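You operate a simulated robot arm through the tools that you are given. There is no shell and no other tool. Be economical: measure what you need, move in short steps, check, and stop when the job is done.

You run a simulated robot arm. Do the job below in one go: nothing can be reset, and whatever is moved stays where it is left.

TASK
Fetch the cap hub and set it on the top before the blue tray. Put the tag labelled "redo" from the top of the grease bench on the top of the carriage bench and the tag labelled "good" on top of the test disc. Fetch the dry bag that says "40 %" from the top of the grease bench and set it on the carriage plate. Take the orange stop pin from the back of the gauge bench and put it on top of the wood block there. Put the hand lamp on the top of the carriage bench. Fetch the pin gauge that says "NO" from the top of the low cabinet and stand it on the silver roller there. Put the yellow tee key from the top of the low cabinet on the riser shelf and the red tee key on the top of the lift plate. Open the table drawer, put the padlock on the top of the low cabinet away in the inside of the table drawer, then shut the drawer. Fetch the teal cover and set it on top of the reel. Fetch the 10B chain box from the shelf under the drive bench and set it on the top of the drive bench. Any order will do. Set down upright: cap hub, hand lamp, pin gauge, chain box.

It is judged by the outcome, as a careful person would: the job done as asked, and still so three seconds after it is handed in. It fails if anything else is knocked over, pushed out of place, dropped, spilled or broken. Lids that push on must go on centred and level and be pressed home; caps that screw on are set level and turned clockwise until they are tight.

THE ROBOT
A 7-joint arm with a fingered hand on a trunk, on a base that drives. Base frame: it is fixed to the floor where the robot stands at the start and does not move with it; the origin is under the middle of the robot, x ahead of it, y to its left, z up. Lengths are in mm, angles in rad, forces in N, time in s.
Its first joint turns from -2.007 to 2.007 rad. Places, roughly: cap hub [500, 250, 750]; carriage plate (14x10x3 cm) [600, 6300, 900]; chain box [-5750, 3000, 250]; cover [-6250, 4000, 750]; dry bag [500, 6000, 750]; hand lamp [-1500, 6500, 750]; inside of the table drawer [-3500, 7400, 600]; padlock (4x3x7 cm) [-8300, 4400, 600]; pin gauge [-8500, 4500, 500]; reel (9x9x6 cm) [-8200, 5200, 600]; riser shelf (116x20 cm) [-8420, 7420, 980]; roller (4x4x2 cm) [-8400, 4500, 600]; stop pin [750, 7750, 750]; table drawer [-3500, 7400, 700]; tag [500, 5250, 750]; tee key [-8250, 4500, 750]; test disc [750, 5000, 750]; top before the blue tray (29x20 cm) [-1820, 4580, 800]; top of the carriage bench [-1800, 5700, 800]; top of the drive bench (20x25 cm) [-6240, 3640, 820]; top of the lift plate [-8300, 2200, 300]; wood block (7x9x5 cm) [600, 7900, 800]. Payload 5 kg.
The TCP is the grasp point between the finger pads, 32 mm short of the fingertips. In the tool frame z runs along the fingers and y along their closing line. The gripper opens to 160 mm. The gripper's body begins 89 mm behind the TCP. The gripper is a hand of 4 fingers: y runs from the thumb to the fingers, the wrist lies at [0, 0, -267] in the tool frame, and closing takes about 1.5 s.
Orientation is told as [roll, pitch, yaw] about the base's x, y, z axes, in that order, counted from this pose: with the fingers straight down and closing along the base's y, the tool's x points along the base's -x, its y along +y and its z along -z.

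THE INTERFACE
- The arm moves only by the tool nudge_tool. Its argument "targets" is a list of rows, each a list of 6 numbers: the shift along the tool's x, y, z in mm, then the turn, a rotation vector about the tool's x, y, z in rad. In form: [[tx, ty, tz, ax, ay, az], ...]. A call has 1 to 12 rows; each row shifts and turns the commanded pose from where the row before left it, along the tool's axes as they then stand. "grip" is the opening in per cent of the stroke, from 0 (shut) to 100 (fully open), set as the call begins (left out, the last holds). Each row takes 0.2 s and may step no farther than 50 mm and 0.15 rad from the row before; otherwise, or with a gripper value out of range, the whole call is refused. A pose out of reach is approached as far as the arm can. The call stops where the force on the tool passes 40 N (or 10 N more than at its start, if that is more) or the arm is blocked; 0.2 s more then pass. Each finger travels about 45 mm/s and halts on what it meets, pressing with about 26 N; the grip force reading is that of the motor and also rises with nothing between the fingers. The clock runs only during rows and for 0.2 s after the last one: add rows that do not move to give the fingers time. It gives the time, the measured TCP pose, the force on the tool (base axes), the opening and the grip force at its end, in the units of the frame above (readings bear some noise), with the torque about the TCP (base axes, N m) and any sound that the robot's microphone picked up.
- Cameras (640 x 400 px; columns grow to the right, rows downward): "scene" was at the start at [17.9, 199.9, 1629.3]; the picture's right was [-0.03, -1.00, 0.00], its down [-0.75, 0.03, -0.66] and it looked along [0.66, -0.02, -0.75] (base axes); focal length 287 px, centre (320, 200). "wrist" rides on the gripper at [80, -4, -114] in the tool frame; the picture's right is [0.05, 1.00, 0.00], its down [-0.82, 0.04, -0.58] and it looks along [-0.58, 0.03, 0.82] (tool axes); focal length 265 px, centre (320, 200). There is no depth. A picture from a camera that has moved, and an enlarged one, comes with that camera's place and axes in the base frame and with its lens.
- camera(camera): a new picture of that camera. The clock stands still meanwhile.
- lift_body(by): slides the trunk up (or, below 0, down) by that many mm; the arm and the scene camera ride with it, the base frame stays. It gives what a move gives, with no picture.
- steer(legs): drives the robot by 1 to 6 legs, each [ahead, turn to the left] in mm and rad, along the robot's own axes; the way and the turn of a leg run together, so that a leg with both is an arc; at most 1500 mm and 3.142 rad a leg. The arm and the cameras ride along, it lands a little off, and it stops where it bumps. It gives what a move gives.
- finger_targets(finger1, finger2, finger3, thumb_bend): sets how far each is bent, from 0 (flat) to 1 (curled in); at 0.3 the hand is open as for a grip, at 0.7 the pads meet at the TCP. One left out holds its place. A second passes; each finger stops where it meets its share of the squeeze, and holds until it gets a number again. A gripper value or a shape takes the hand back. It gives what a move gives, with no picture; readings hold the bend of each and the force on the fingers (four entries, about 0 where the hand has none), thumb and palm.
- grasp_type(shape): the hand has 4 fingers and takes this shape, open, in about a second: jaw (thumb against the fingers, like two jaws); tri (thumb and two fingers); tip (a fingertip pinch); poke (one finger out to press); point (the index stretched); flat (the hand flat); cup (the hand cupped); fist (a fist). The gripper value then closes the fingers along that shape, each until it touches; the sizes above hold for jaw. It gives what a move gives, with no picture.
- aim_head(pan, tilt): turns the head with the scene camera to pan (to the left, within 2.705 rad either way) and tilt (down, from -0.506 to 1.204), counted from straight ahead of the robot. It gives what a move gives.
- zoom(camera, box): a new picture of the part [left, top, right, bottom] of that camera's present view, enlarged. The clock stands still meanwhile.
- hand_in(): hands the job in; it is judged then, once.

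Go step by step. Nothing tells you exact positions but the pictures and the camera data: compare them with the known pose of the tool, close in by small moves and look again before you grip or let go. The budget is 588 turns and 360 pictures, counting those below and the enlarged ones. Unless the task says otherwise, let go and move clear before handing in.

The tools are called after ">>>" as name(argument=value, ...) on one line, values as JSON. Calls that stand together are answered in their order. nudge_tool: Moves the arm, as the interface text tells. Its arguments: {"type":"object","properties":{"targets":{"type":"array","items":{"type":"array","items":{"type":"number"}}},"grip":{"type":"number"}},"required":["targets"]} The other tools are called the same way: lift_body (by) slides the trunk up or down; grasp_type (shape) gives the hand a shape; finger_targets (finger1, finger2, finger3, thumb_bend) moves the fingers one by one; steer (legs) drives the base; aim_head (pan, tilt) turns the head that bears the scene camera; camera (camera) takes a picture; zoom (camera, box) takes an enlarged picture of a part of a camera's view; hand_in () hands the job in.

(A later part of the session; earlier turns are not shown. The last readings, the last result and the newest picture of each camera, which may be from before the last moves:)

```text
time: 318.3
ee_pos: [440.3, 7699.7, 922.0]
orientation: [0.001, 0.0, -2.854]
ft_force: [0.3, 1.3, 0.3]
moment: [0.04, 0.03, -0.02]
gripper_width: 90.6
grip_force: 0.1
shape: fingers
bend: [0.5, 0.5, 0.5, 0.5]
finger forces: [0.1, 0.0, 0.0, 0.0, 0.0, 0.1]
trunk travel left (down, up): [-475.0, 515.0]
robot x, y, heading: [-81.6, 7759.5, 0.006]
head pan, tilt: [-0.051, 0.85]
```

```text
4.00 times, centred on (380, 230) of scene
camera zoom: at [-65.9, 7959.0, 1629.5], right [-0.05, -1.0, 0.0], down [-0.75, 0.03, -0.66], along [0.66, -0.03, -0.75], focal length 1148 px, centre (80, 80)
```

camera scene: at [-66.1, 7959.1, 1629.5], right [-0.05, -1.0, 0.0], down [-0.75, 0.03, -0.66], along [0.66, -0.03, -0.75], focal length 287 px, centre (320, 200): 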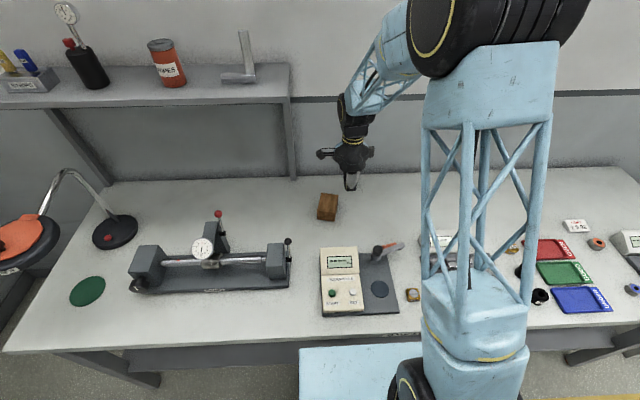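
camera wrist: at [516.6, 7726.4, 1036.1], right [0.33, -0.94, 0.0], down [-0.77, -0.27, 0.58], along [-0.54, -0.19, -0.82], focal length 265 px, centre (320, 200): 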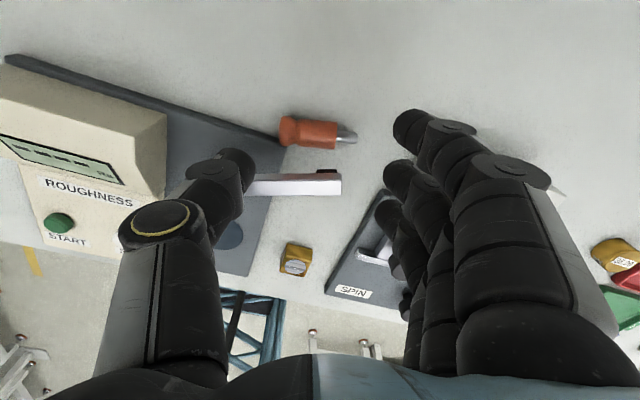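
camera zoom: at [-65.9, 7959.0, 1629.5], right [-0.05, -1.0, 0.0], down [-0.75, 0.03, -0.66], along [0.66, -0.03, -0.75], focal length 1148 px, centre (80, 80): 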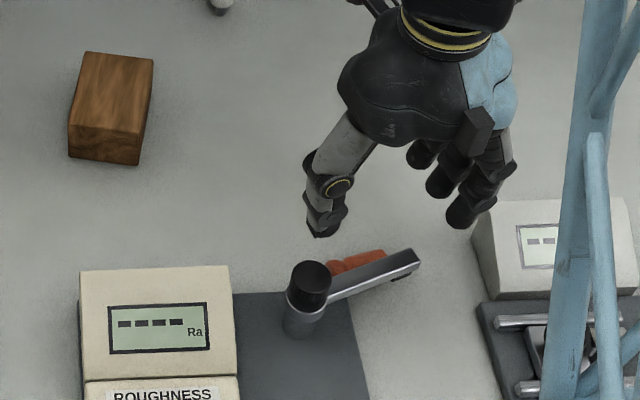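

Clear view now. I'll shift 3 mm away from the tester plate and descend.

>>> nudge_tool(targets=[[3, 0, 30, 0, 0, 0], [0, 0, 25, 0, 0, 0], [0, 0, 10, 0, 0, 0], [0, 0, 0, 0, 0, 0]])

>>> camera(camera="wrist")

```text
time: 319.3
ee_pos: [441.6, 7700.5, 857.5]
orientation: [0.003, 0.001, -2.851]
ft_force: [-0.8, -0.1, -0.3]
moment: [0.01, -0.01, 0.04]
gripper_width: 90.5
grip_force: 0.1
shape: fingers
bend: [0.5, 0.5, 0.5, 0.5]
finger forces: [0.1, 0.1, 0.0, 0.1, 0.0, 0.0]
trunk travel left (down, up): [-475.0, 515.0]
robot x, y, heading: [-83.2, 7761.6, 0.005]
head pan, tilt: [-0.051, 0.85]
```

```text
242 pictures are left
camera wrist: at [516.7, 7727.1, 970.4], right [0.33, -0.94, 0.0], down [-0.77, -0.27, 0.58], along [-0.54, -0.19, -0.82], focal length 265 px, centre (320, 200)
```

wrist: 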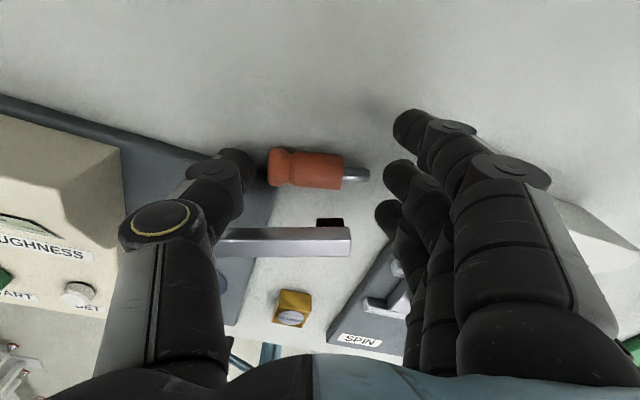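

>>> nudge_tool(targets=[[4, 4, 5, 0, 0, 0], [0, 0, 5, 0, 0, 0], [0, 0, 4, 0, 0, 0], [0, 0, 0, 0, 0, 0]])

>>> finger_targets(finger2=0.72, thumb_bend=0.72)

>>> camera(camera="wrist")

```text
time: 320.3
ee_pos: [447.1, 7698.3, 843.2]
orientation: [0.001, 0.0, -2.851]
ft_force: [-0.1, 0.0, -0.2]
moment: [0.01, -0.01, 0.0]
gripper_width: 90.4
grip_force: 0.3
shape: fingers
bend: [0.5, 0.5, 0.5, 0.5]
finger forces: [0.0, 0.1, 0.1, 0.0, 0.0, 0.1]
trunk travel left (down, up): [-475.0, 515.0]
robot x, y, heading: [-85.7, 7760.0, 0.004]
head pan, tilt: [-0.051, 0.85]
```

```text
time: 321.3
ee_pos: [447.0, 7697.0, 843.1]
orientation: [0.001, -0.002, -2.852]
ft_force: [0.5, -1.1, 0.0]
moment: [-0.01, 0.02, 0.03]
gripper_width: 53.9
grip_force: 0.0
shape: fingers
bend: [0.5, 0.71, 0.5, 0.71]
finger forces: [0.1, 0.1, 0.0, 0.0, 0.0, 0.0]
trunk travel left (down, up): [-475.0, 515.0]
robot x, y, heading: [-84.9, 7760.5, 0.002]
head pan, tilt: [-0.051, 0.85]
```

```text
241 pictures are left
camera wrist: at [522.4, 7723.7, 956.6], right [0.33, -0.94, 0.0], down [-0.77, -0.27, 0.58], along [-0.54, -0.19, -0.82], focal length 265 px, centre (320, 200)
```

wrist: 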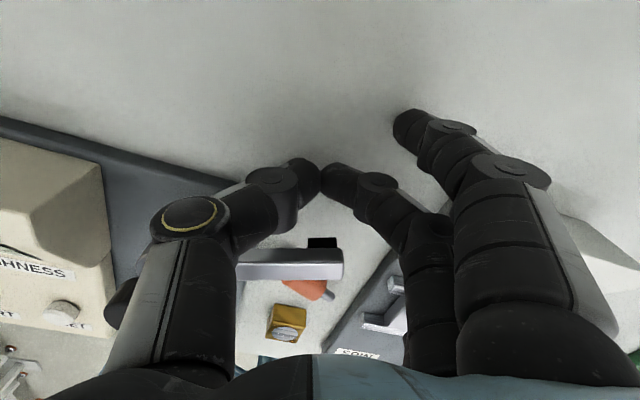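

It slipped out again, to the robot side of the arm. I'll raise the hand and look at it from the scene camera.

>>> nudge_tool(targets=[[0, 0, -40, 0, 0, 0], [0, 0, -40, 0, 0, 0], [0, 0, -45, 0, 0, 0], [20, 0, 0, 0, 0, 0], [40, 0, 0, 0, 0, 0], [0, 0, 0, 0, 0, 0]])

>>> zoom(camera="scene", box=[330, 210, 450, 310])

>>> camera(camera="wrist")

```text
time: 322.7
ee_pos: [501.9, 7712.9, 969.5]
orientation: [0.001, 0.0, -2.853]
ft_force: [-0.1, -0.3, 0.9]
moment: [0.01, -0.02, -0.01]
gripper_width: 53.4
grip_force: 0.1
shape: fingers
bend: [0.5, 0.71, 0.5, 0.71]
finger forces: [0.1, 0.1, 0.0, 0.0, 0.0, 0.0]
trunk travel left (down, up): [-475.0, 515.0]
robot x, y, heading: [-83.8, 7760.5, 0.009]
head pan, tilt: [-0.051, 0.85]
```

```text
4.00 times, centred on (390, 260) of scene
camera zoom: at [-66.1, 7959.1, 1629.5], right [-0.05, -1.0, 0.0], down [-0.75, 0.03, -0.66], along [0.66, -0.03, -0.75], focal length 1148 px, centre (40, -40)
```

zoom: 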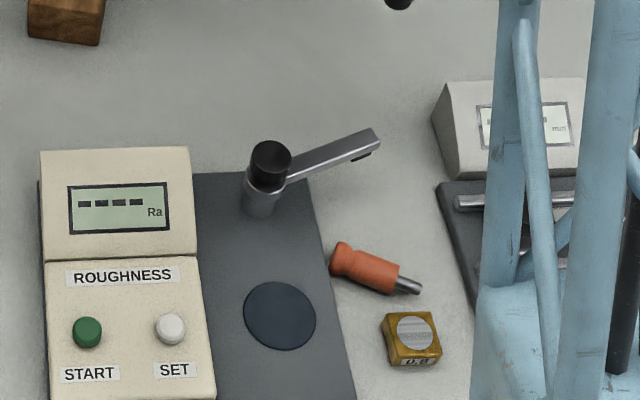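

```text
239 pictures are left
camera wrist: at [577.4, 7739.7, 1083.1], right [0.33, -0.94, 0.0], down [-0.77, -0.27, 0.58], along [-0.54, -0.19, -0.82], focal length 265 px, centre (320, 200)
```

wrist: 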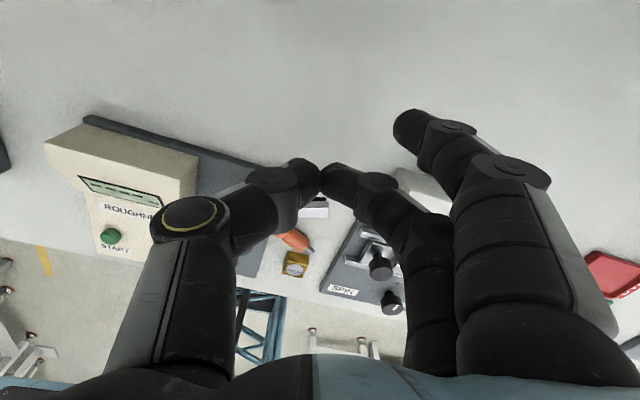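

The pin now lies in the open at about (322,7682). I'll grip it across its body with the full jaw, hand turned square to the pin.

>>> nudge_tool(targets=[[0, 0, 0, 0, 0, -0.1395], [0, 0, 0, 0, 0, -0.1395], [0, 0, 0, 0, 0, -0.1395], [0, 0, 0, 0, 0, -0.1395], [0, 0, 0, 0, 0, -0.1395], [0, 0, 0, 0, 0, -0.1395], [0, 0, 0, 0, 0, 0]], grip=42)

```text
time: 324.3
ee_pos: [504.4, 7713.4, 967.6]
orientation: [0.002, 0.0, -2.014]
ft_force: [-1.1, 0.0, 0.1]
moment: [0.0, 0.02, 0.01]
gripper_width: 66.3
grip_force: 0.2
shape: jaw
bend: [0.73, 0.73, 0.73, 0.7]
finger forces: [0.0, 0.1, 0.0, 0.1, 0.1, 0.0]
trunk travel left (down, up): [-475.0, 515.0]
robot x, y, heading: [-85.6, 7762.0, 0.008]
head pan, tilt: [-0.051, 0.85]
```

>>> nudge_tool(targets=[[-26.5, -37.8, 0, 0, 0, 0], [-26.5, -37.8, 0, 0, 0, 0], [-26.5, -37.8, 0, 0, 0, 0], [-26.5, -37.8, 0, 0, 0, 0], [0, 0, 0, 0, 0, 0]])

>>> camera(camera="wrist")

```text
time: 325.5
ee_pos: [322.0, 7680.8, 967.8]
orientation: [0.0, 0.0, -2.017]
ft_force: [-0.3, -1.1, -0.1]
moment: [-0.01, -0.04, -0.01]
gripper_width: 66.7
grip_force: 0.0
shape: jaw
bend: [0.73, 0.73, 0.73, 0.7]
finger forces: [0.0, 0.1, 0.0, 0.0, 0.0, 0.0]
trunk travel left (down, up): [-475.0, 515.0]
robot x, y, heading: [-82.6, 7758.2, 0.007]
head pan, tilt: [-0.051, 0.85]
```

```text
238 pictures are left
camera wrist: at [351.6, 7754.5, 1081.1], right [0.92, -0.38, 0.0], down [-0.31, -0.75, 0.58], along [-0.22, -0.53, -0.82], focal length 265 px, centre (320, 200)
```

wrist: 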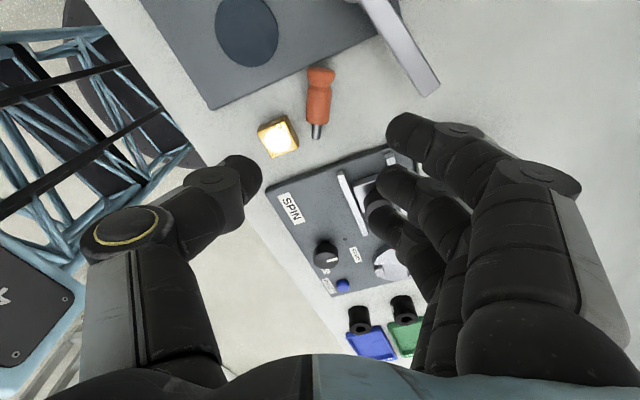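

Aligned. Descend with a small shift.

>>> nudge_tool(targets=[[7, -1, 40, 0, 0, 0], [0, 0, 40, 0, 0, 0], [0, 0, 25, 0, 0, 0], [0, 0, 0, 0, 0, 0]])

>>> camera(camera="wrist")

```text
time: 326.5
ee_pos: [327.1, 7686.4, 862.6]
orientation: [-0.002, -0.002, -2.017]
ft_force: [-11.5, -9.6, 5.4]
moment: [0.03, -0.31, -0.62]
gripper_width: 64.8
grip_force: 0.1
shape: jaw
bend: [0.74, 0.73, 0.73, 0.7]
finger forces: [15.3, 0.0, 0.1, 0.0, 0.0, 0.1]
out of reach, approached as far as the arm can: row 3
trunk travel left (down, up): [-475.0, 515.0]
robot x, y, heading: [-88.4, 7762.7, 0.003]
head pan, tilt: [-0.051, 0.85]
```

```text
237 pictures are left
camera wrist: at [357.8, 7760.9, 975.7], right [0.92, -0.39, 0.0], down [-0.31, -0.75, 0.58], along [-0.22, -0.53, -0.82], focal length 265 px, centre (320, 200)
```

wrist: 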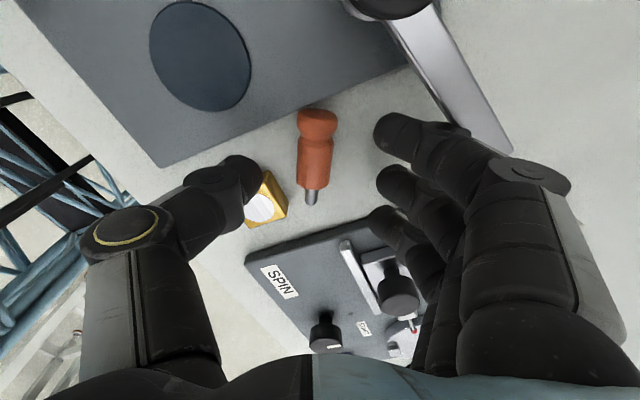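

Finger 1 touched the tester's arm. I'll back up at once and check the arm hasn't moved.

>>> nudge_tool(targets=[[0, 0, -40, 0, 0, 0], [0, 0, -40, 0, 0, 0], [0, 0, -25, 0, 0, 0], [0, 0, 0, 0, 0, 0]])

>>> finger_targets(finger1=1.0, finger2=0.6, finger3=0.6, thumb_bend=0.6)

>>> zoom(camera="scene", box=[330, 210, 450, 310])

>>> camera(camera="wrist")

```text
time: 327.5
ee_pos: [327.4, 7689.1, 967.1]
orientation: [0.002, 0.0, -2.017]
ft_force: [-0.4, -0.7, -0.2]
moment: [0.0, 0.01, 0.01]
gripper_width: 66.8
grip_force: 0.0
shape: jaw
bend: [0.73, 0.73, 0.73, 0.7]
finger forces: [0.0, 0.0, 0.0, 0.1, 0.0, 0.1]
trunk travel left (down, up): [-475.0, 515.0]
robot x, y, heading: [-81.8, 7756.6, 0.003]
head pan, tilt: [-0.051, 0.85]
```

```text
time: 328.5
ee_pos: [326.7, 7689.3, 966.7]
orientation: [0.003, 0.0, -2.014]
ft_force: [0.0, -1.1, 0.8]
moment: [0.01, 0.01, 0.03]
gripper_width: 55.2
grip_force: 0.0
shape: fingers
bend: [1.0, 0.6, 0.6, 0.6]
finger forces: [0.0, 0.1, 0.0, 0.0, 0.0, 0.1]
trunk travel left (down, up): [-475.0, 515.0]
robot x, y, heading: [-86.2, 7759.1, 0.005]
head pan, tilt: [-0.051, 0.85]
```

```text
4.00 times, centred on (390, 260) of scene
camera zoom: at [-66.2, 7958.9, 1629.5], right [-0.05, -1.0, 0.0], down [-0.75, 0.03, -0.66], along [0.66, -0.03, -0.75], focal length 1148 px, centre (40, -40)
```

zoom: 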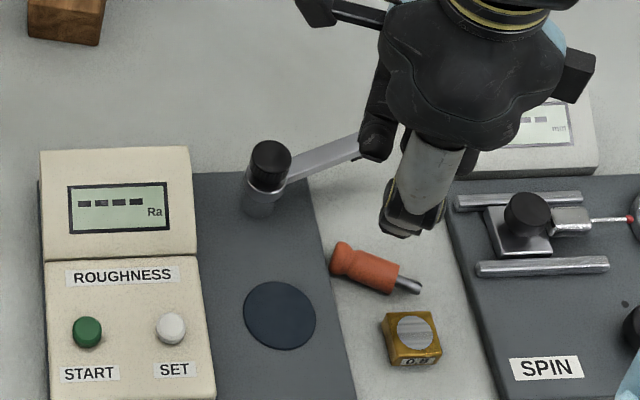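

```text
235 pictures are left
camera wrist: at [357.4, 7764.1, 1080.3], right [0.92, -0.38, 0.0], down [-0.31, -0.75, 0.58], along [-0.22, -0.53, -0.82], focal length 265 px, centre (320, 200)
```

wrist: 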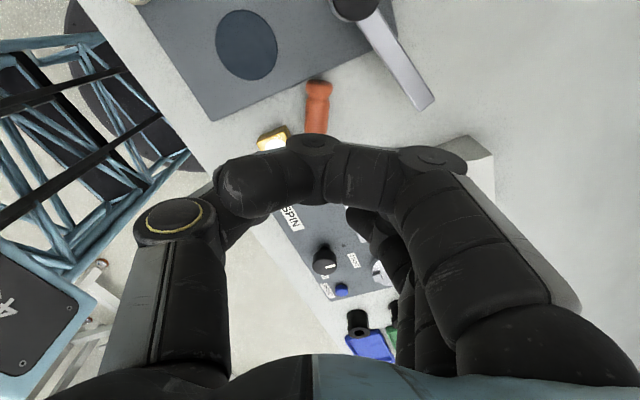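

The tester arm is unmoved. With finger 1 curled up out of the way I'll descend again and close in small increments.

>>> nudge_tool(targets=[[0, -2, 40, 0, 0, 0], [0, 0, 40, 0, 0, 0], [0, 0, 20, 0, 0, 0], [0, 0, 10, 0, 0, 0], [0, 0, 0, 0, 0, 0]])

>>> camera(camera="wrist")

>>> zoom(camera="scene", box=[330, 210, 450, 310])

```text
time: 329.7
ee_pos: [329.3, 7688.6, 857.8]
orientation: [0.0, 0.0, -2.016]
ft_force: [-0.2, 0.5, 0.3]
moment: [0.02, 0.03, -0.01]
gripper_width: 55.2
grip_force: 0.1
shape: fingers
bend: [1.0, 0.6, 0.6, 0.6]
finger forces: [0.0, 0.0, 0.0, 0.0, 0.0, 0.1]
out of reach, approached as far as the arm can: row 2
trunk travel left (down, up): [-475.0, 515.0]
robot x, y, heading: [-85.6, 7761.6, 0.009]
head pan, tilt: [-0.051, 0.85]
```

```text
234 pictures are left
camera wrist: at [359.8, 7762.7, 971.0], right [0.92, -0.38, 0.0], down [-0.31, -0.75, 0.58], along [-0.22, -0.53, -0.82], focal length 265 px, centre (320, 200)
```

wrist: 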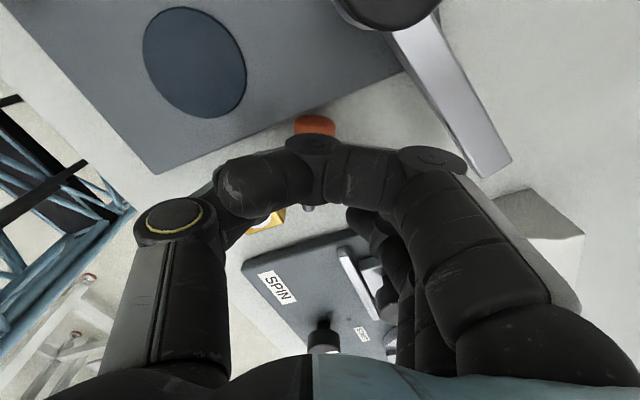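

```text
4.00 times, centred on (390, 260) of scene
camera zoom: at [-66.0, 7958.8, 1629.5], right [-0.05, -1.0, 0.0], down [-0.75, 0.03, -0.66], along [0.66, -0.03, -0.75], focal length 1148 px, centre (40, -40)
```

zoom: 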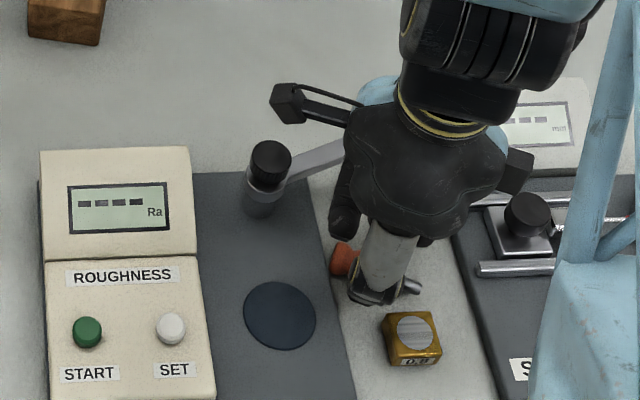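

The arm is at its low limit here, so I'll lower the trunk the last 15 mm.

>>> lift_body(by=-14)

>>> finger_targets(finger2=0.66, finger3=0.66, thumb_bend=0.66)

>>> zoom(camera="scene", box=[360, 240, 450, 310])

```text
time: 330.4
ee_pos: [329.8, 7687.9, 843.0]
orientation: [0.001, 0.0, -2.018]
ft_force: [0.8, 0.1, 0.2]
moment: [0.0, -0.03, -0.02]
gripper_width: 55.3
grip_force: 0.1
shape: fingers
bend: [1.0, 0.6, 0.6, 0.6]
finger forces: [0.0, 0.0, 0.0, 0.1, 0.0, 0.0]
trunk travel left (down, up): [-461.0, 529.0]
robot x, y, heading: [-84.0, 7756.8, 0.003]
head pan, tilt: [-0.051, 0.85]
```

```text
time: 331.4
ee_pos: [328.8, 7688.3, 844.1]
orientation: [0.0, 0.0, -2.016]
ft_force: [0.7, 0.4, 0.3]
moment: [0.0, 0.01, -0.01]
gripper_width: 52.3
grip_force: 0.5
shape: fingers
bend: [1.0, 0.65, 0.66, 0.66]
finger forces: [0.0, 1.0, 0.0, 0.0, 0.7, 0.0]
trunk travel left (down, up): [-461.0, 529.0]
robot x, y, heading: [-80.7, 7758.6, 0.005]
head pan, tilt: [-0.051, 0.85]
```

```text
5.71 times, centred on (405, 275) of scene
camera zoom: at [-66.1, 7958.9, 1615.5], right [-0.05, -1.0, 0.0], down [-0.75, 0.03, -0.66], along [0.66, -0.03, -0.75], focal length 1639 px, centre (-166, -229)
```

zoom: 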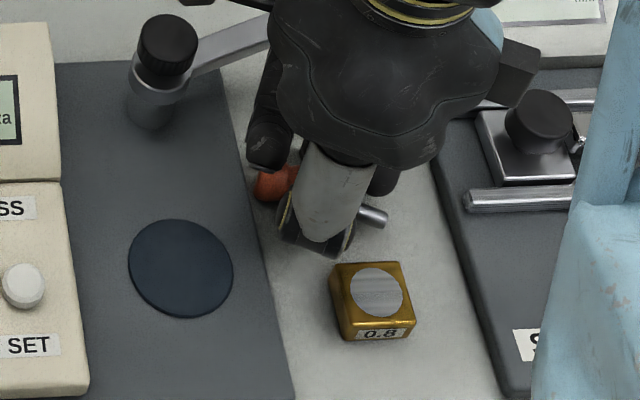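

Both sides touch the pin. Now squeeze.

>>> finger_targets(finger2=0.8, finger3=0.8, thumb_bend=0.8)

>>> zoom(camera="scene", box=[360, 240, 450, 310])

```text
time: 332.4
ee_pos: [329.5, 7688.7, 843.4]
orientation: [-0.001, 0.001, -2.016]
ft_force: [-0.1, 0.8, 2.9]
moment: [-0.03, -0.01, 0.03]
gripper_width: 47.7
grip_force: 10.4
shape: fingers
bend: [1.0, 0.63, 0.8, 0.76]
finger forces: [0.0, 10.4, 0.0, 0.0, 10.9, 0.0]
trunk travel left (down, up): [-461.0, 529.0]
robot x, y, heading: [-81.2, 7759.6, 0.008]
head pan, tilt: [-0.051, 0.85]
```

```text
5.71 times, centred on (405, 275) of scene
camera zoom: at [-66.3, 7959.0, 1615.5], right [-0.05, -1.0, 0.0], down [-0.75, 0.03, -0.66], along [0.66, -0.03, -0.75], focal length 1639 px, centre (-166, -229)
```

zoom: 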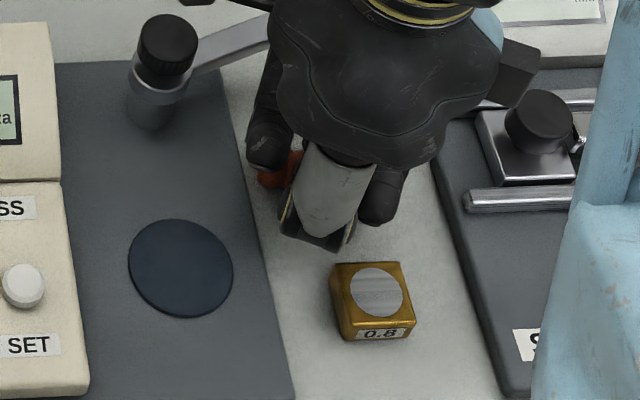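

Held at ~10 N. Lift carefully.

>>> nudge_tool(targets=[[0, 0, -10, 0, 0, 0], [0, 0, -20, 0, 0, 0], [0, 0, -30, 0, 0, 0], [0, 0, -40, 0, 0, 0], [0, 0, -40, 0, 0, 0], [0, 0, 0, 0, 0, 0]])

>>> zoom(camera="scene", box=[330, 190, 450, 290])

>>> camera(camera="wrist")

```text
time: 333.8
ee_pos: [327.1, 7687.2, 985.4]
orientation: [0.002, -0.001, -2.017]
ft_force: [-1.0, -0.2, 0.4]
moment: [-0.02, -0.02, -0.03]
gripper_width: 48.1
grip_force: 9.3
shape: fingers
bend: [1.0, 0.63, 0.8, 0.76]
finger forces: [0.0, 9.0, 0.0, 0.0, 9.3, 0.1]
trunk travel left (down, up): [-461.0, 529.0]
robot x, y, heading: [-83.6, 7759.8, 0.001]
head pan, tilt: [-0.051, 0.85]
```

```text
4.00 times, centred on (390, 240) of scene
camera zoom: at [-66.4, 7958.9, 1615.5], right [-0.05, -1.0, 0.0], down [-0.75, 0.03, -0.66], along [0.66, -0.03, -0.75], focal length 1148 px, centre (40, 40)
```

zoom: 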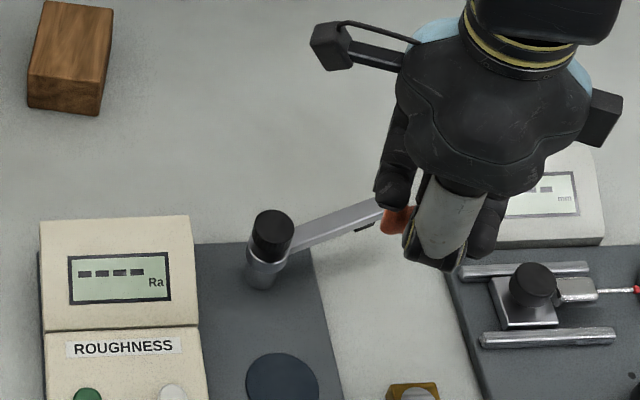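

```text
229 pictures are left
camera wrist: at [358.5, 7760.7, 1099.3], right [0.92, -0.38, 0.0], down [-0.31, -0.75, 0.58], along [-0.22, -0.53, -0.82], focal length 265 px, centre (320, 200)
```

wrist: 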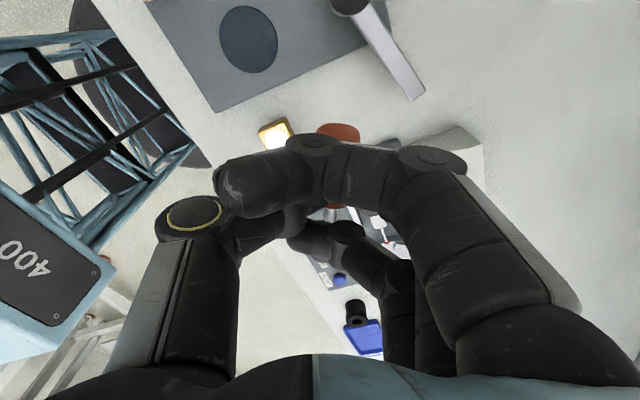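

Pin is in hand, lying along the hand's x axis. I'll turn so it lies along the block's long side and carry it over.

>>> nudge_tool(targets=[[0, 0, -15, 0, 0, -0.1453], [0, 0, 0, 0, 0, -0.1453], [0, 0, 0, 0, 0, -0.1453], [0, 0, 0, 0, 0, -0.1453], [0, 0, 0, 0, 0, -0.1453], [0, 0, 0, 0, 0, -0.1453], [0, 0, 0, 0, 0, -0.1453], [0, 0, 0, 0, 0, -0.1453], [0, 0, 0, 0, 0, -0.1453], [0, 0, 0, 0, 0, -0.1453], [0, 0, 0, 0, 0, -0.1453], [0, 0, 0, 0, 0, -0.1453]])

```text
time: 336.4
ee_pos: [329.1, 7687.8, 998.1]
orientation: [-0.001, -0.002, -0.271]
ft_force: [0.2, 0.0, -0.4]
moment: [0.01, 0.02, -0.03]
gripper_width: 48.0
grip_force: 8.7
shape: fingers
bend: [1.0, 0.63, 0.8, 0.76]
finger forces: [0.0, 8.9, 0.0, 0.0, 9.3, 0.0]
trunk travel left (down, up): [-461.0, 529.0]
robot x, y, heading: [-80.8, 7758.7, 0.006]
head pan, tilt: [-0.051, 0.85]
```

>>> nudge_tool(targets=[[-28.5, 38.9, 0, 0, 0, 0], [-28.5, 38.9, 0, 0, 0, 0], [-28.5, 38.9, 0, 0, 0, 0], [-28.5, 38.9, 0, 0, 0, 0], [-28.5, 38.9, 0, 0, 0, 0], [-28.5, 38.9, 0, 0, 0, 0], [-28.5, 38.9, 0, 0, 0, 0], [0, 0, 40, 0, 0, 0], [0, 0, 0, 0, 0, 0]])

>>> camera(camera="wrist")

>>> zoom(camera="scene", box=[280, 140, 400, 240])

```text
time: 338.4
ee_pos: [595.5, 7898.0, 960.8]
orientation: [0.0, 0.0, -0.27]
ft_force: [0.4, -0.3, 0.2]
moment: [0.03, 0.03, -0.02]
gripper_width: 48.3
grip_force: 8.9
shape: fingers
bend: [1.0, 0.63, 0.8, 0.76]
finger forces: [0.0, 8.8, 0.0, 0.0, 9.4, 0.0]
trunk travel left (down, up): [-461.0, 529.0]
robot x, y, heading: [-81.2, 7760.5, 0.003]
head pan, tilt: [-0.051, 0.85]
```

```text
228 pictures are left
camera wrist: at [516.6, 7915.0, 1073.8], right [0.22, 0.98, 0.0], down [0.8, -0.18, 0.58], along [0.56, -0.13, -0.82], focal length 265 px, centre (320, 200)
```

wrist: 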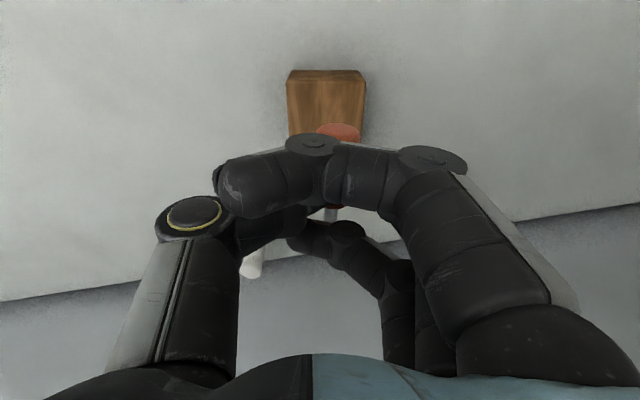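

```text
4.00 times, centred on (340, 190) of scene
camera zoom: at [-65.9, 7958.9, 1615.5], right [-0.05, -1.0, 0.0], down [-0.75, 0.03, -0.66], along [0.66, -0.03, -0.75], focal length 1148 px, centre (240, 240)
```

zoom: 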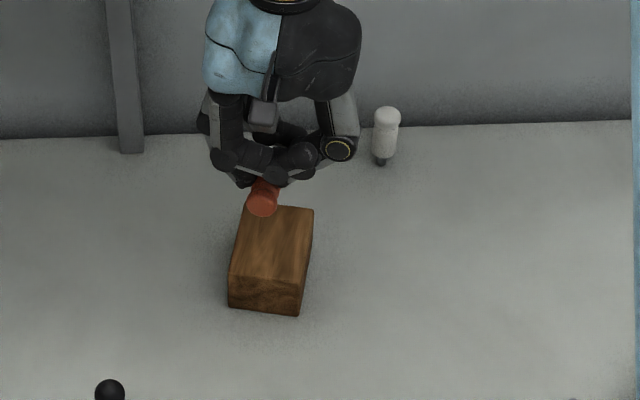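

The pin is aligned over the block's long axis. Descend to contact.

>>> nudge_tool(targets=[[0, -3, 30, 0, 0, 0], [0, 0, 25, 0, 0, 0], [0, 0, 3, 0, 0, 0], [0, 0, 3, 0, 0, 0], [0, 0, 0, 0, 0, 0]])

>>> nudge_tool(targets=[[0, 0, 2, 0, 0, 0], [0, 0, 2, 0, 0, 0], [0, 0, 0, 0, 0, 0]])

>>> zoom(camera="scene", box=[280, 160, 400, 260])

```text
time: 339.6
ee_pos: [593.6, 7894.8, 897.8]
orientation: [-0.001, 0.0, -0.27]
ft_force: [-0.3, -0.3, -1.0]
moment: [0.0, -0.01, 0.01]
gripper_width: 48.1
grip_force: 8.9
shape: fingers
bend: [1.0, 0.63, 0.8, 0.76]
finger forces: [0.1, 8.7, 0.1, 0.0, 9.2, 0.1]
trunk travel left (down, up): [-461.0, 529.0]
robot x, y, heading: [-87.7, 7762.8, 0.007]
head pan, tilt: [-0.051, 0.85]
```

```text
time: 340.4
ee_pos: [594.3, 7894.6, 894.9]
orientation: [0.0, 0.0, -0.272]
ft_force: [0.0, -0.9, 10.2]
moment: [0.06, 0.0, 0.04]
gripper_width: 48.0
grip_force: 12.9
shape: fingers
bend: [1.0, 0.63, 0.8, 0.77]
finger forces: [0.0, 11.8, 0.0, 0.0, 13.9, 0.1]
trunk travel left (down, up): [-461.0, 529.0]
robot x, y, heading: [-83.8, 7763.1, 0.005]
head pan, tilt: [-0.051, 0.85]
```

```text
4.00 times, centred on (340, 210) of scene
camera zoom: at [-66.8, 7958.8, 1615.7], right [-0.05, -1.0, 0.0], down [-0.75, 0.03, -0.66], along [0.66, -0.03, -0.75], focal length 1148 px, centre (240, 160)
```

zoom: 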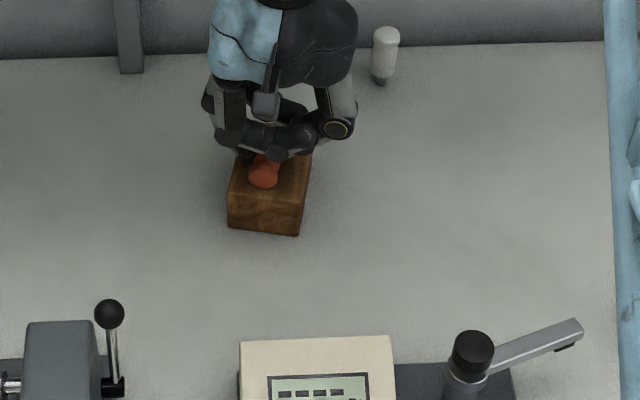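

Contact. I'll release gently in small steps.

>>> nudge_tool(targets=[[0, 0, -0.7, 0, 0, 0], [0, 0, 0, 0, 0, 0]])

>>> finger_targets(finger2=0.6, thumb_bend=0.71)

>>> zoom(camera="scene", box=[300, 180, 370, 230])

```text
time: 341.0
ee_pos: [593.8, 7894.0, 895.0]
orientation: [-0.001, 0.0, -0.271]
ft_force: [1.1, 0.2, 5.7]
moment: [0.05, -0.05, 0.01]
gripper_width: 47.7
grip_force: 11.4
shape: fingers
bend: [1.0, 0.63, 0.8, 0.77]
finger forces: [0.0, 11.4, 0.1, 0.0, 11.5, 0.0]
trunk travel left (down, up): [-461.0, 529.0]
robot x, y, heading: [-83.2, 7761.2, 0.009]
head pan, tilt: [-0.051, 0.85]
```

```text
time: 342.0
ee_pos: [593.2, 7894.5, 893.9]
orientation: [-0.001, 0.001, -0.269]
ft_force: [-0.2, 0.3, -0.5]
moment: [0.01, -0.01, -0.02]
gripper_width: 49.9
grip_force: 0.0
shape: fingers
bend: [1.0, 0.6, 0.8, 0.71]
finger forces: [0.0, 0.1, 0.1, 0.1, 0.4, 0.1]
trunk travel left (down, up): [-461.0, 529.0]
robot x, y, heading: [-84.0, 7761.6, 0.003]
head pan, tilt: [-0.051, 0.85]
```

```text
8.00 times, centred on (335, 205) of scene
camera zoom: at [-66.1, 7959.0, 1615.5], right [-0.05, -1.0, 0.0], down [-0.75, 0.03, -0.66], along [0.66, -0.03, -0.75], focal length 2295 px, centre (200, 160)
```

zoom: 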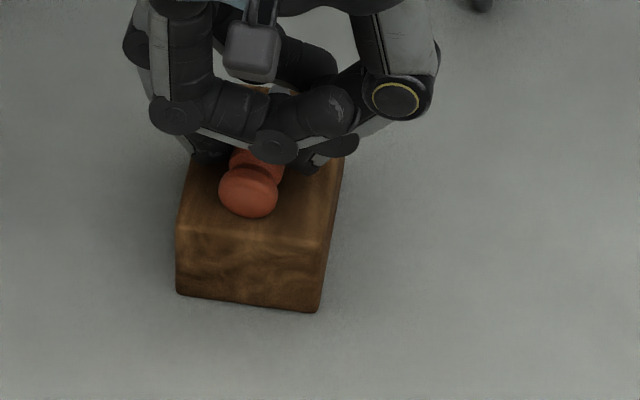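

The pin lies still on the block. Open the rest and rise.

>>> finger_targets(finger2=0.5, thumb_bend=0.55)

>>> finger_targets(finger3=0.5)

>>> zoom(camera="scene", box=[300, 180, 370, 230])

```text
time: 343.0
ee_pos: [592.8, 7895.2, 893.5]
orientation: [0.001, 0.0, -0.271]
ft_force: [0.5, -0.5, 0.8]
moment: [-0.01, 0.01, -0.01]
gripper_width: 58.7
grip_force: 0.2
shape: fingers
bend: [1.0, 0.5, 0.8, 0.55]
finger forces: [0.0, 0.0, 0.0, 0.1, 0.0, 0.0]
trunk travel left (down, up): [-461.0, 529.0]
robot x, y, heading: [-86.2, 7762.5, 0.002]
head pan, tilt: [-0.051, 0.85]
```

```text
time: 344.0
ee_pos: [594.1, 7894.8, 893.3]
orientation: [0.0, -0.001, -0.271]
ft_force: [1.2, 0.5, 0.1]
moment: [-0.01, 0.01, -0.04]
gripper_width: 58.1
grip_force: 0.1
shape: fingers
bend: [1.0, 0.5, 0.5, 0.55]
finger forces: [0.1, 0.0, 0.0, 0.0, 0.0, 0.0]
trunk travel left (down, up): [-461.0, 529.0]
robot x, y, heading: [-82.0, 7760.7, 0.012]
head pan, tilt: [-0.051, 0.85]
```

```text
8.00 times, centred on (335, 205) of scene
camera zoom: at [-66.0, 7959.1, 1615.5], right [-0.05, -1.0, 0.0], down [-0.75, 0.03, -0.66], along [0.66, -0.03, -0.75], focal length 2295 px, centre (200, 160)
```

zoom: 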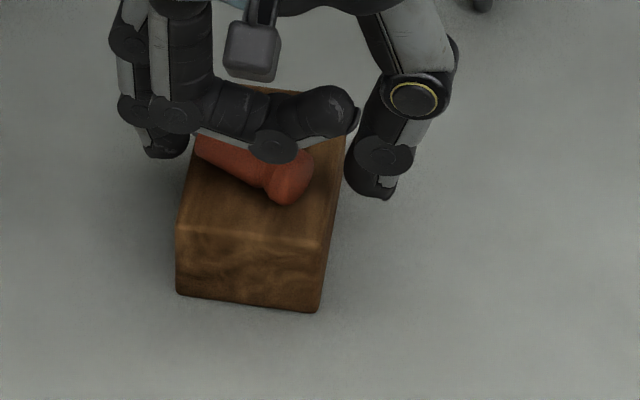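

>>> nudge_tool(targets=[[0, 0, -10, 0, 0, 0], [0, 0, -30, 0, 0, 0], [0, 0, -40, 0, 0, 0], [0, 0, 0, 0, 0, 0]])

>>> zoom(camera="scene", box=[300, 170, 370, 220])

>>> camera(camera="wrist")

```text
time: 345.0
ee_pos: [595.4, 7896.2, 974.0]
orientation: [-0.001, 0.001, -0.271]
ft_force: [-0.2, 0.4, 0.4]
moment: [0.0, 0.01, -0.01]
gripper_width: 58.4
grip_force: 0.0
shape: fingers
bend: [1.0, 0.5, 0.5, 0.55]
finger forces: [0.0, 0.1, 0.0, 0.0, 0.0, 0.1]
trunk travel left (down, up): [-461.0, 529.0]
robot x, y, heading: [-85.8, 7754.9, 0.005]
head pan, tilt: [-0.051, 0.85]
```

```text
8.00 times, centred on (335, 195) of scene
camera zoom: at [-66.3, 7958.9, 1615.5], right [-0.05, -1.0, 0.0], down [-0.75, 0.03, -0.66], along [0.66, -0.03, -0.75], focal length 2295 px, centre (200, 240)
```

zoom: 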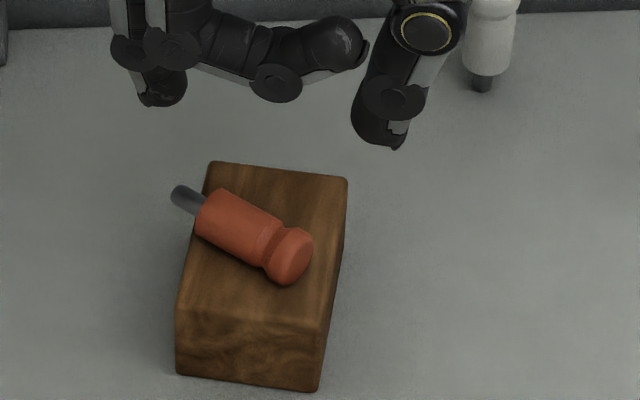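

```text
222 pictures are left
camera wrist: at [516.3, 7913.0, 1088.3], right [0.22, 0.98, 0.0], down [0.8, -0.18, 0.58], along [0.56, -0.13, -0.82], focal length 265 px, centre (320, 200)
```

wrist: 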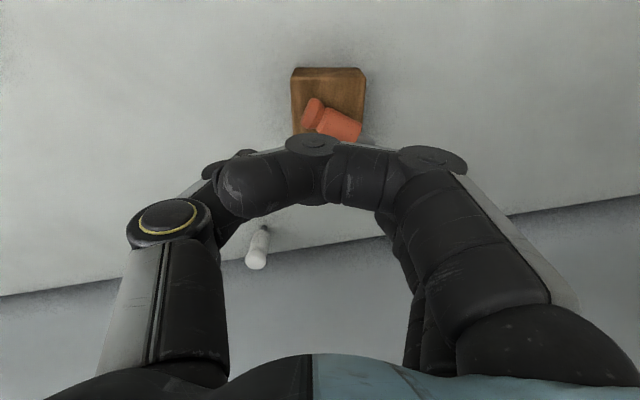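

The stop pin lies stably on the wood block. Next I'll head west; I back off the bench, and look around along the way.

>>> grasp_type(shape="jaw")

>>> nudge_tool(targets=[[0, 0, -45, 0, 0, 0], [45, 0, -20, 0, 0, 0], [45, -10, 0, 0, 0, 0], [45, -10, 0, 0, 0, 0], [45, -10, 0, 0, 0, 0]])

>>> steer(legs=[[-650, 0], [0, 1.571], [0, 1.571], [700, 0]])

>>> aim_head(pan=0.25, tilt=0.3)

>>> camera(camera="scene")

```text
time: 345.9
ee_pos: [595.1, 7894.5, 974.1]
orientation: [0.001, 0.001, -0.271]
ft_force: [-0.8, -0.1, 0.5]
moment: [0.02, 0.02, -0.01]
gripper_width: 146.6
grip_force: 0.0
shape: jaw
bend: [0.45, 0.45, 0.45, 0.13]
finger forces: [0.0, 0.0, 0.1, 0.0, 0.1, 0.0]
trunk travel left (down, up): [-461.0, 529.0]
robot x, y, heading: [-86.4, 7762.2, 0.005]
head pan, tilt: [-0.051, 0.85]
```

```text
time: 347.1
ee_pos: [410.8, 7913.9, 1039.8]
orientation: [0.002, 0.001, -0.27]
ft_force: [0.0, -0.1, 0.5]
moment: [-0.02, 0.0, 0.03]
gripper_width: 159.8
grip_force: 0.0
shape: jaw
bend: [0.3, 0.3, 0.3, 0.3]
finger forces: [0.1, 0.0, 0.1, 0.1, 0.0, 0.0]
trunk travel left (down, up): [-461.0, 529.0]
robot x, y, heading: [-83.1, 7760.9, 0.01]
head pan, tilt: [-0.051, 0.85]
```

```text
time: 361.8
ee_pos: [-1939.2, 7606.8, 1040.2]
orientation: [-0.002, 0.0, 2.862]
ft_force: [-0.7, 0.0, -0.8]
moment: [0.0, 0.01, 0.05]
gripper_width: 159.4
grip_force: 0.0
shape: jaw
bend: [0.3, 0.3, 0.3, 0.3]
finger forces: [0.1, 0.0, 0.0, 0.0, 0.0, 0.1]
trunk travel left (down, up): [-461.0, 529.0]
robot x, y, heading: [-1442.5, 7755.6, 3.135]
head pan, tilt: [-0.051, 0.85]
```

```text
time: 362.8
ee_pos: [-1939.6, 7606.6, 1040.2]
orientation: [0.0, 0.0, 2.861]
ft_force: [0.0, 0.0, -0.6]
moment: [-0.01, 0.01, -0.01]
gripper_width: 159.9
grip_force: 0.1
shape: jaw
bend: [0.3, 0.3, 0.3, 0.3]
finger forces: [0.1, 0.0, 0.1, 0.0, 0.0, 0.0]
trunk travel left (down, up): [-461.0, 529.0]
robot x, y, heading: [-1445.5, 7754.4, 3.131]
head pan, tilt: [0.25, 0.3]
```

```text
221 pictures are left
camera scene: at [-1475.3, 7529.7, 1663.8], right [-0.24, 0.97, 0.0], down [0.29, 0.07, -0.96], along [-0.93, -0.23, -0.3], focal length 287 px, centre (320, 200)
```

scene: 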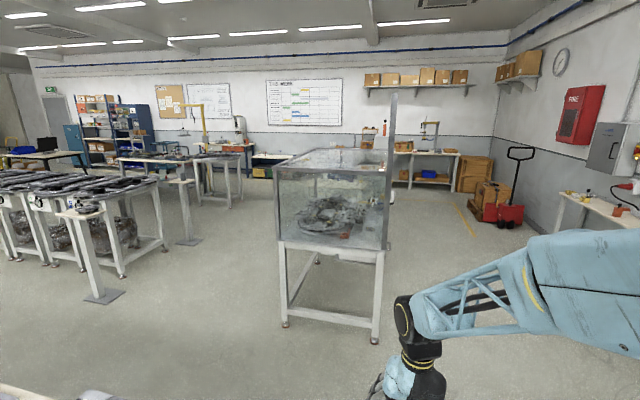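

The glass tank table is ahead at x≈−3263…; the drawer should be on its far (north) side. I'll drive past its north side and look.

>>> steer(legs=[[0, -0.2], [1500, 0], [0, 0.2], [560, 0]])

>>> aim_head(pan=1.45, tilt=0.75)

>>> camera(camera="scene")

>>> aim_head(pan=0, tilt=0.25)

>>> camera(camera="scene")

```text
time: 374.6
ee_pos: [-3974.3, 7987.6, 1040.2]
orientation: [-0.003, 0.001, 2.824]
ft_force: [-0.9, 0.2, 0.2]
moment: [-0.02, 0.03, -0.01]
gripper_width: 160.0
grip_force: 0.0
shape: jaw
bend: [0.3, 0.3, 0.3, 0.3]
finger forces: [0.0, 0.0, 0.0, 0.0, 0.0, 0.1]
trunk travel left (down, up): [-461.0, 529.0]
robot x, y, heading: [-3470.8, 8116.9, 3.097]
head pan, tilt: [0.25, 0.3]
```

```text
time: 375.9
ee_pos: [-3973.7, 7986.1, 1039.7]
orientation: [-0.001, 0.001, 2.823]
ft_force: [-0.3, 1.0, 0.2]
moment: [-0.01, -0.01, 0.0]
gripper_width: 159.8
grip_force: 0.1
shape: jaw
bend: [0.3, 0.3, 0.3, 0.3]
finger forces: [0.1, 0.0, 0.0, 0.0, 0.0, 0.1]
trunk travel left (down, up): [-461.0, 529.0]
robot x, y, heading: [-3474.5, 8119.9, 3.096]
head pan, tilt: [1.45, 0.75]
```

```text
220 pictures are left
camera scene: at [-3435.8, 7828.9, 1623.5], right [-0.99, 0.17, 0.0], down [0.11, 0.67, -0.73], along [-0.12, -0.72, -0.68], focal length 287 px, centre (320, 200)
```

scene: 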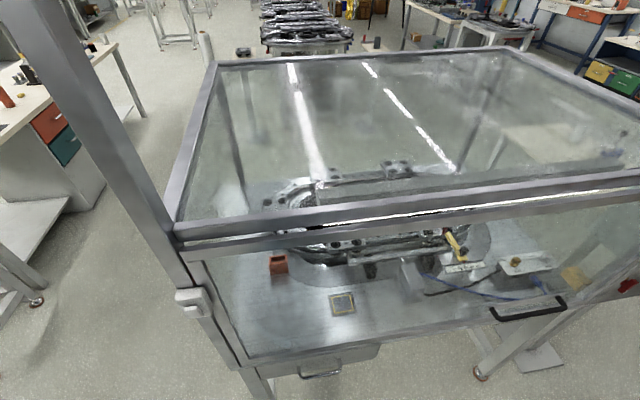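

```text
time: 377.5
ee_pos: [-3974.4, 7985.4, 1039.1]
orientation: [-0.003, 0.0, 2.824]
ft_force: [0.0, -0.5, 0.0]
moment: [-0.01, -0.02, 0.0]
gripper_width: 159.6
grip_force: 0.1
shape: jaw
bend: [0.3, 0.3, 0.3, 0.3]
finger forces: [0.1, 0.0, 0.0, 0.0, 0.0, 0.0]
trunk travel left (down, up): [-461.0, 529.0]
robot x, y, heading: [-3473.6, 8116.1, 3.097]
head pan, tilt: [0.0, 0.25]
```

```text
219 pictures are left
camera scene: at [-3515.4, 7914.8, 1668.6], right [0.04, 1.0, 0.0], down [0.25, -0.01, -0.97], along [-0.97, 0.04, -0.25], focal length 287 px, centre (320, 200)
```

scene: 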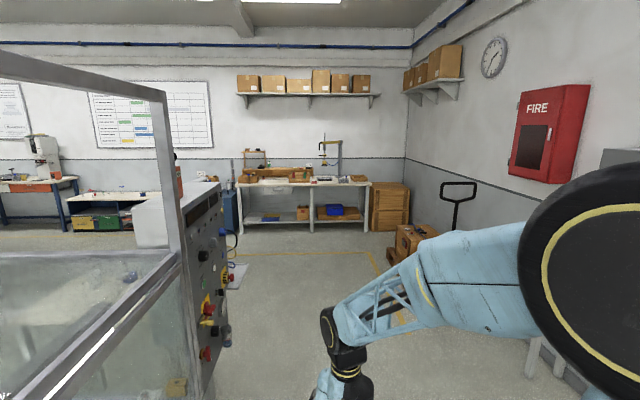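

I see the drawer handle on the table's north side near (−3481,7560,680). First I'll fetch from the low cabinet; drive west then look.

>>> steer(legs=[[0, 0.12], [1500, 0], [1500, 0], [700, 0]])

>>> aim_head(pan=0.9, tilt=0.35)

>>> camera(camera="scene")

>>> aim_head(pan=-0.05, tilt=0.4)

>>> camera(camera="scene")

```text
time: 396.0
ee_pos: [-7652.4, 7657.9, 1039.6]
orientation: [-0.003, 0.004, 2.954]
ft_force: [0.4, -0.3, -0.4]
moment: [-0.02, 0.04, 0.01]
gripper_width: 159.8
grip_force: 0.1
shape: jaw
bend: [0.3, 0.3, 0.3, 0.3]
finger forces: [0.0, 0.0, 0.0, 0.0, 0.0, 0.0]
trunk travel left (down, up): [-461.0, 529.0]
robot x, y, heading: [-7171.1, 7853.8, -3.054]
head pan, tilt: [0.0, 0.25]
```

```text
time: 397.2
ee_pos: [-7651.3, 7658.2, 1040.1]
orientation: [-0.002, 0.001, 2.954]
ft_force: [0.5, -0.4, -0.4]
moment: [-0.03, 0.01, -0.02]
gripper_width: 159.9
grip_force: 0.0
shape: jaw
bend: [0.3, 0.3, 0.3, 0.3]
finger forces: [0.1, 0.1, 0.1, 0.0, 0.0, 0.0]
trunk travel left (down, up): [-461.0, 529.0]
robot x, y, heading: [-7169.5, 7852.5, -3.057]
head pan, tilt: [0.901, 0.351]
```

```text
218 pictures are left
camera scene: at [-7145.6, 7576.1, 1659.1], right [-0.83, 0.55, 0.0], down [0.19, 0.29, -0.94], along [-0.52, -0.78, -0.34], focal length 287 px, centre (320, 200)
```

scene: 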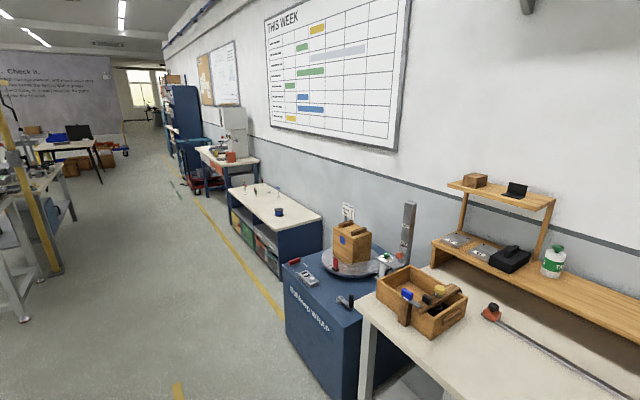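

```text
time: 398.4
ee_pos: [-7650.7, 7658.5, 1039.5]
orientation: [-0.002, 0.001, 2.954]
ft_force: [0.8, -0.6, 0.7]
moment: [0.01, 0.01, 0.04]
gripper_width: 159.7
grip_force: 0.0
shape: jaw
bend: [0.3, 0.3, 0.3, 0.3]
finger forces: [0.0, 0.0, 0.0, 0.0, 0.0, 0.0]
trunk travel left (down, up): [-461.0, 529.0]
robot x, y, heading: [-7171.3, 7849.6, -3.055]
head pan, tilt: [-0.051, 0.4]
```

```text
217 pictures are left
camera scene: at [-7186.6, 7650.5, 1654.6], right [-0.03, 1.0, 0.0], down [0.39, 0.01, -0.92], along [-0.92, -0.03, -0.39], focal length 287 px, centre (320, 200)
```

scene: 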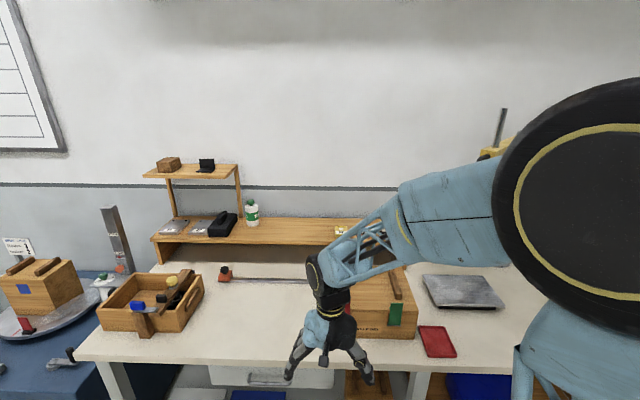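

I can see the low cabinet (white top, coloured bins) farther south along the west wall, and the wooden riser shelf on the packing bench. Driving to the low cabinet.

>>> steer(legs=[[0, 1.484], [1500, 0], [1500, 0], [400, 0], [0, -1.571], [350, 0]])

>>> aim_head(pan=0, tilt=0.6)

>>> camera(camera="scene")

```text
time: 424.3
ee_pos: [-8094.4, 4296.1, 1039.3]
orientation: [-0.002, 0.002, 2.868]
ft_force: [0.3, 0.3, 0.5]
moment: [0.02, 0.02, 0.0]
gripper_width: 160.1
grip_force: 0.0
shape: jaw
bend: [0.3, 0.3, 0.3, 0.3]
finger forces: [0.0, 0.0, 0.0, 0.1, 0.0, 0.0]
trunk travel left (down, up): [-461.0, 529.0]
robot x, y, heading: [-7596.9, 4445.4, 3.138]
head pan, tilt: [-0.051, 0.4]
```

```text
time: 425.0
ee_pos: [-8093.5, 4295.0, 1038.5]
orientation: [-0.002, 0.0, 2.865]
ft_force: [0.0, 0.3, 0.2]
moment: [-0.05, 0.02, 0.0]
gripper_width: 159.9
grip_force: 0.0
shape: jaw
bend: [0.3, 0.3, 0.3, 0.3]
finger forces: [0.0, 0.1, 0.1, 0.0, 0.0, 0.0]
trunk travel left (down, up): [-461.0, 529.0]
robot x, y, heading: [-7599.1, 4447.4, 3.133]
head pan, tilt: [0.0, 0.6]
```

```text
216 pictures are left
camera scene: at [-7627.7, 4242.0, 1636.4], right [0.0, 1.0, 0.0], down [0.56, 0.0, -0.83], along [-0.83, 0.0, -0.56], focal length 287 px, centre (320, 200)
```

scene: 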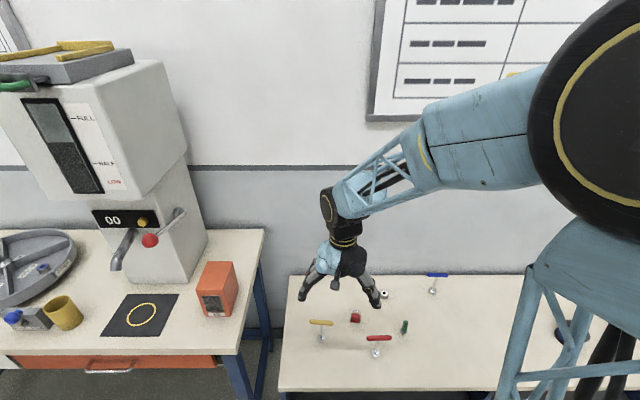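

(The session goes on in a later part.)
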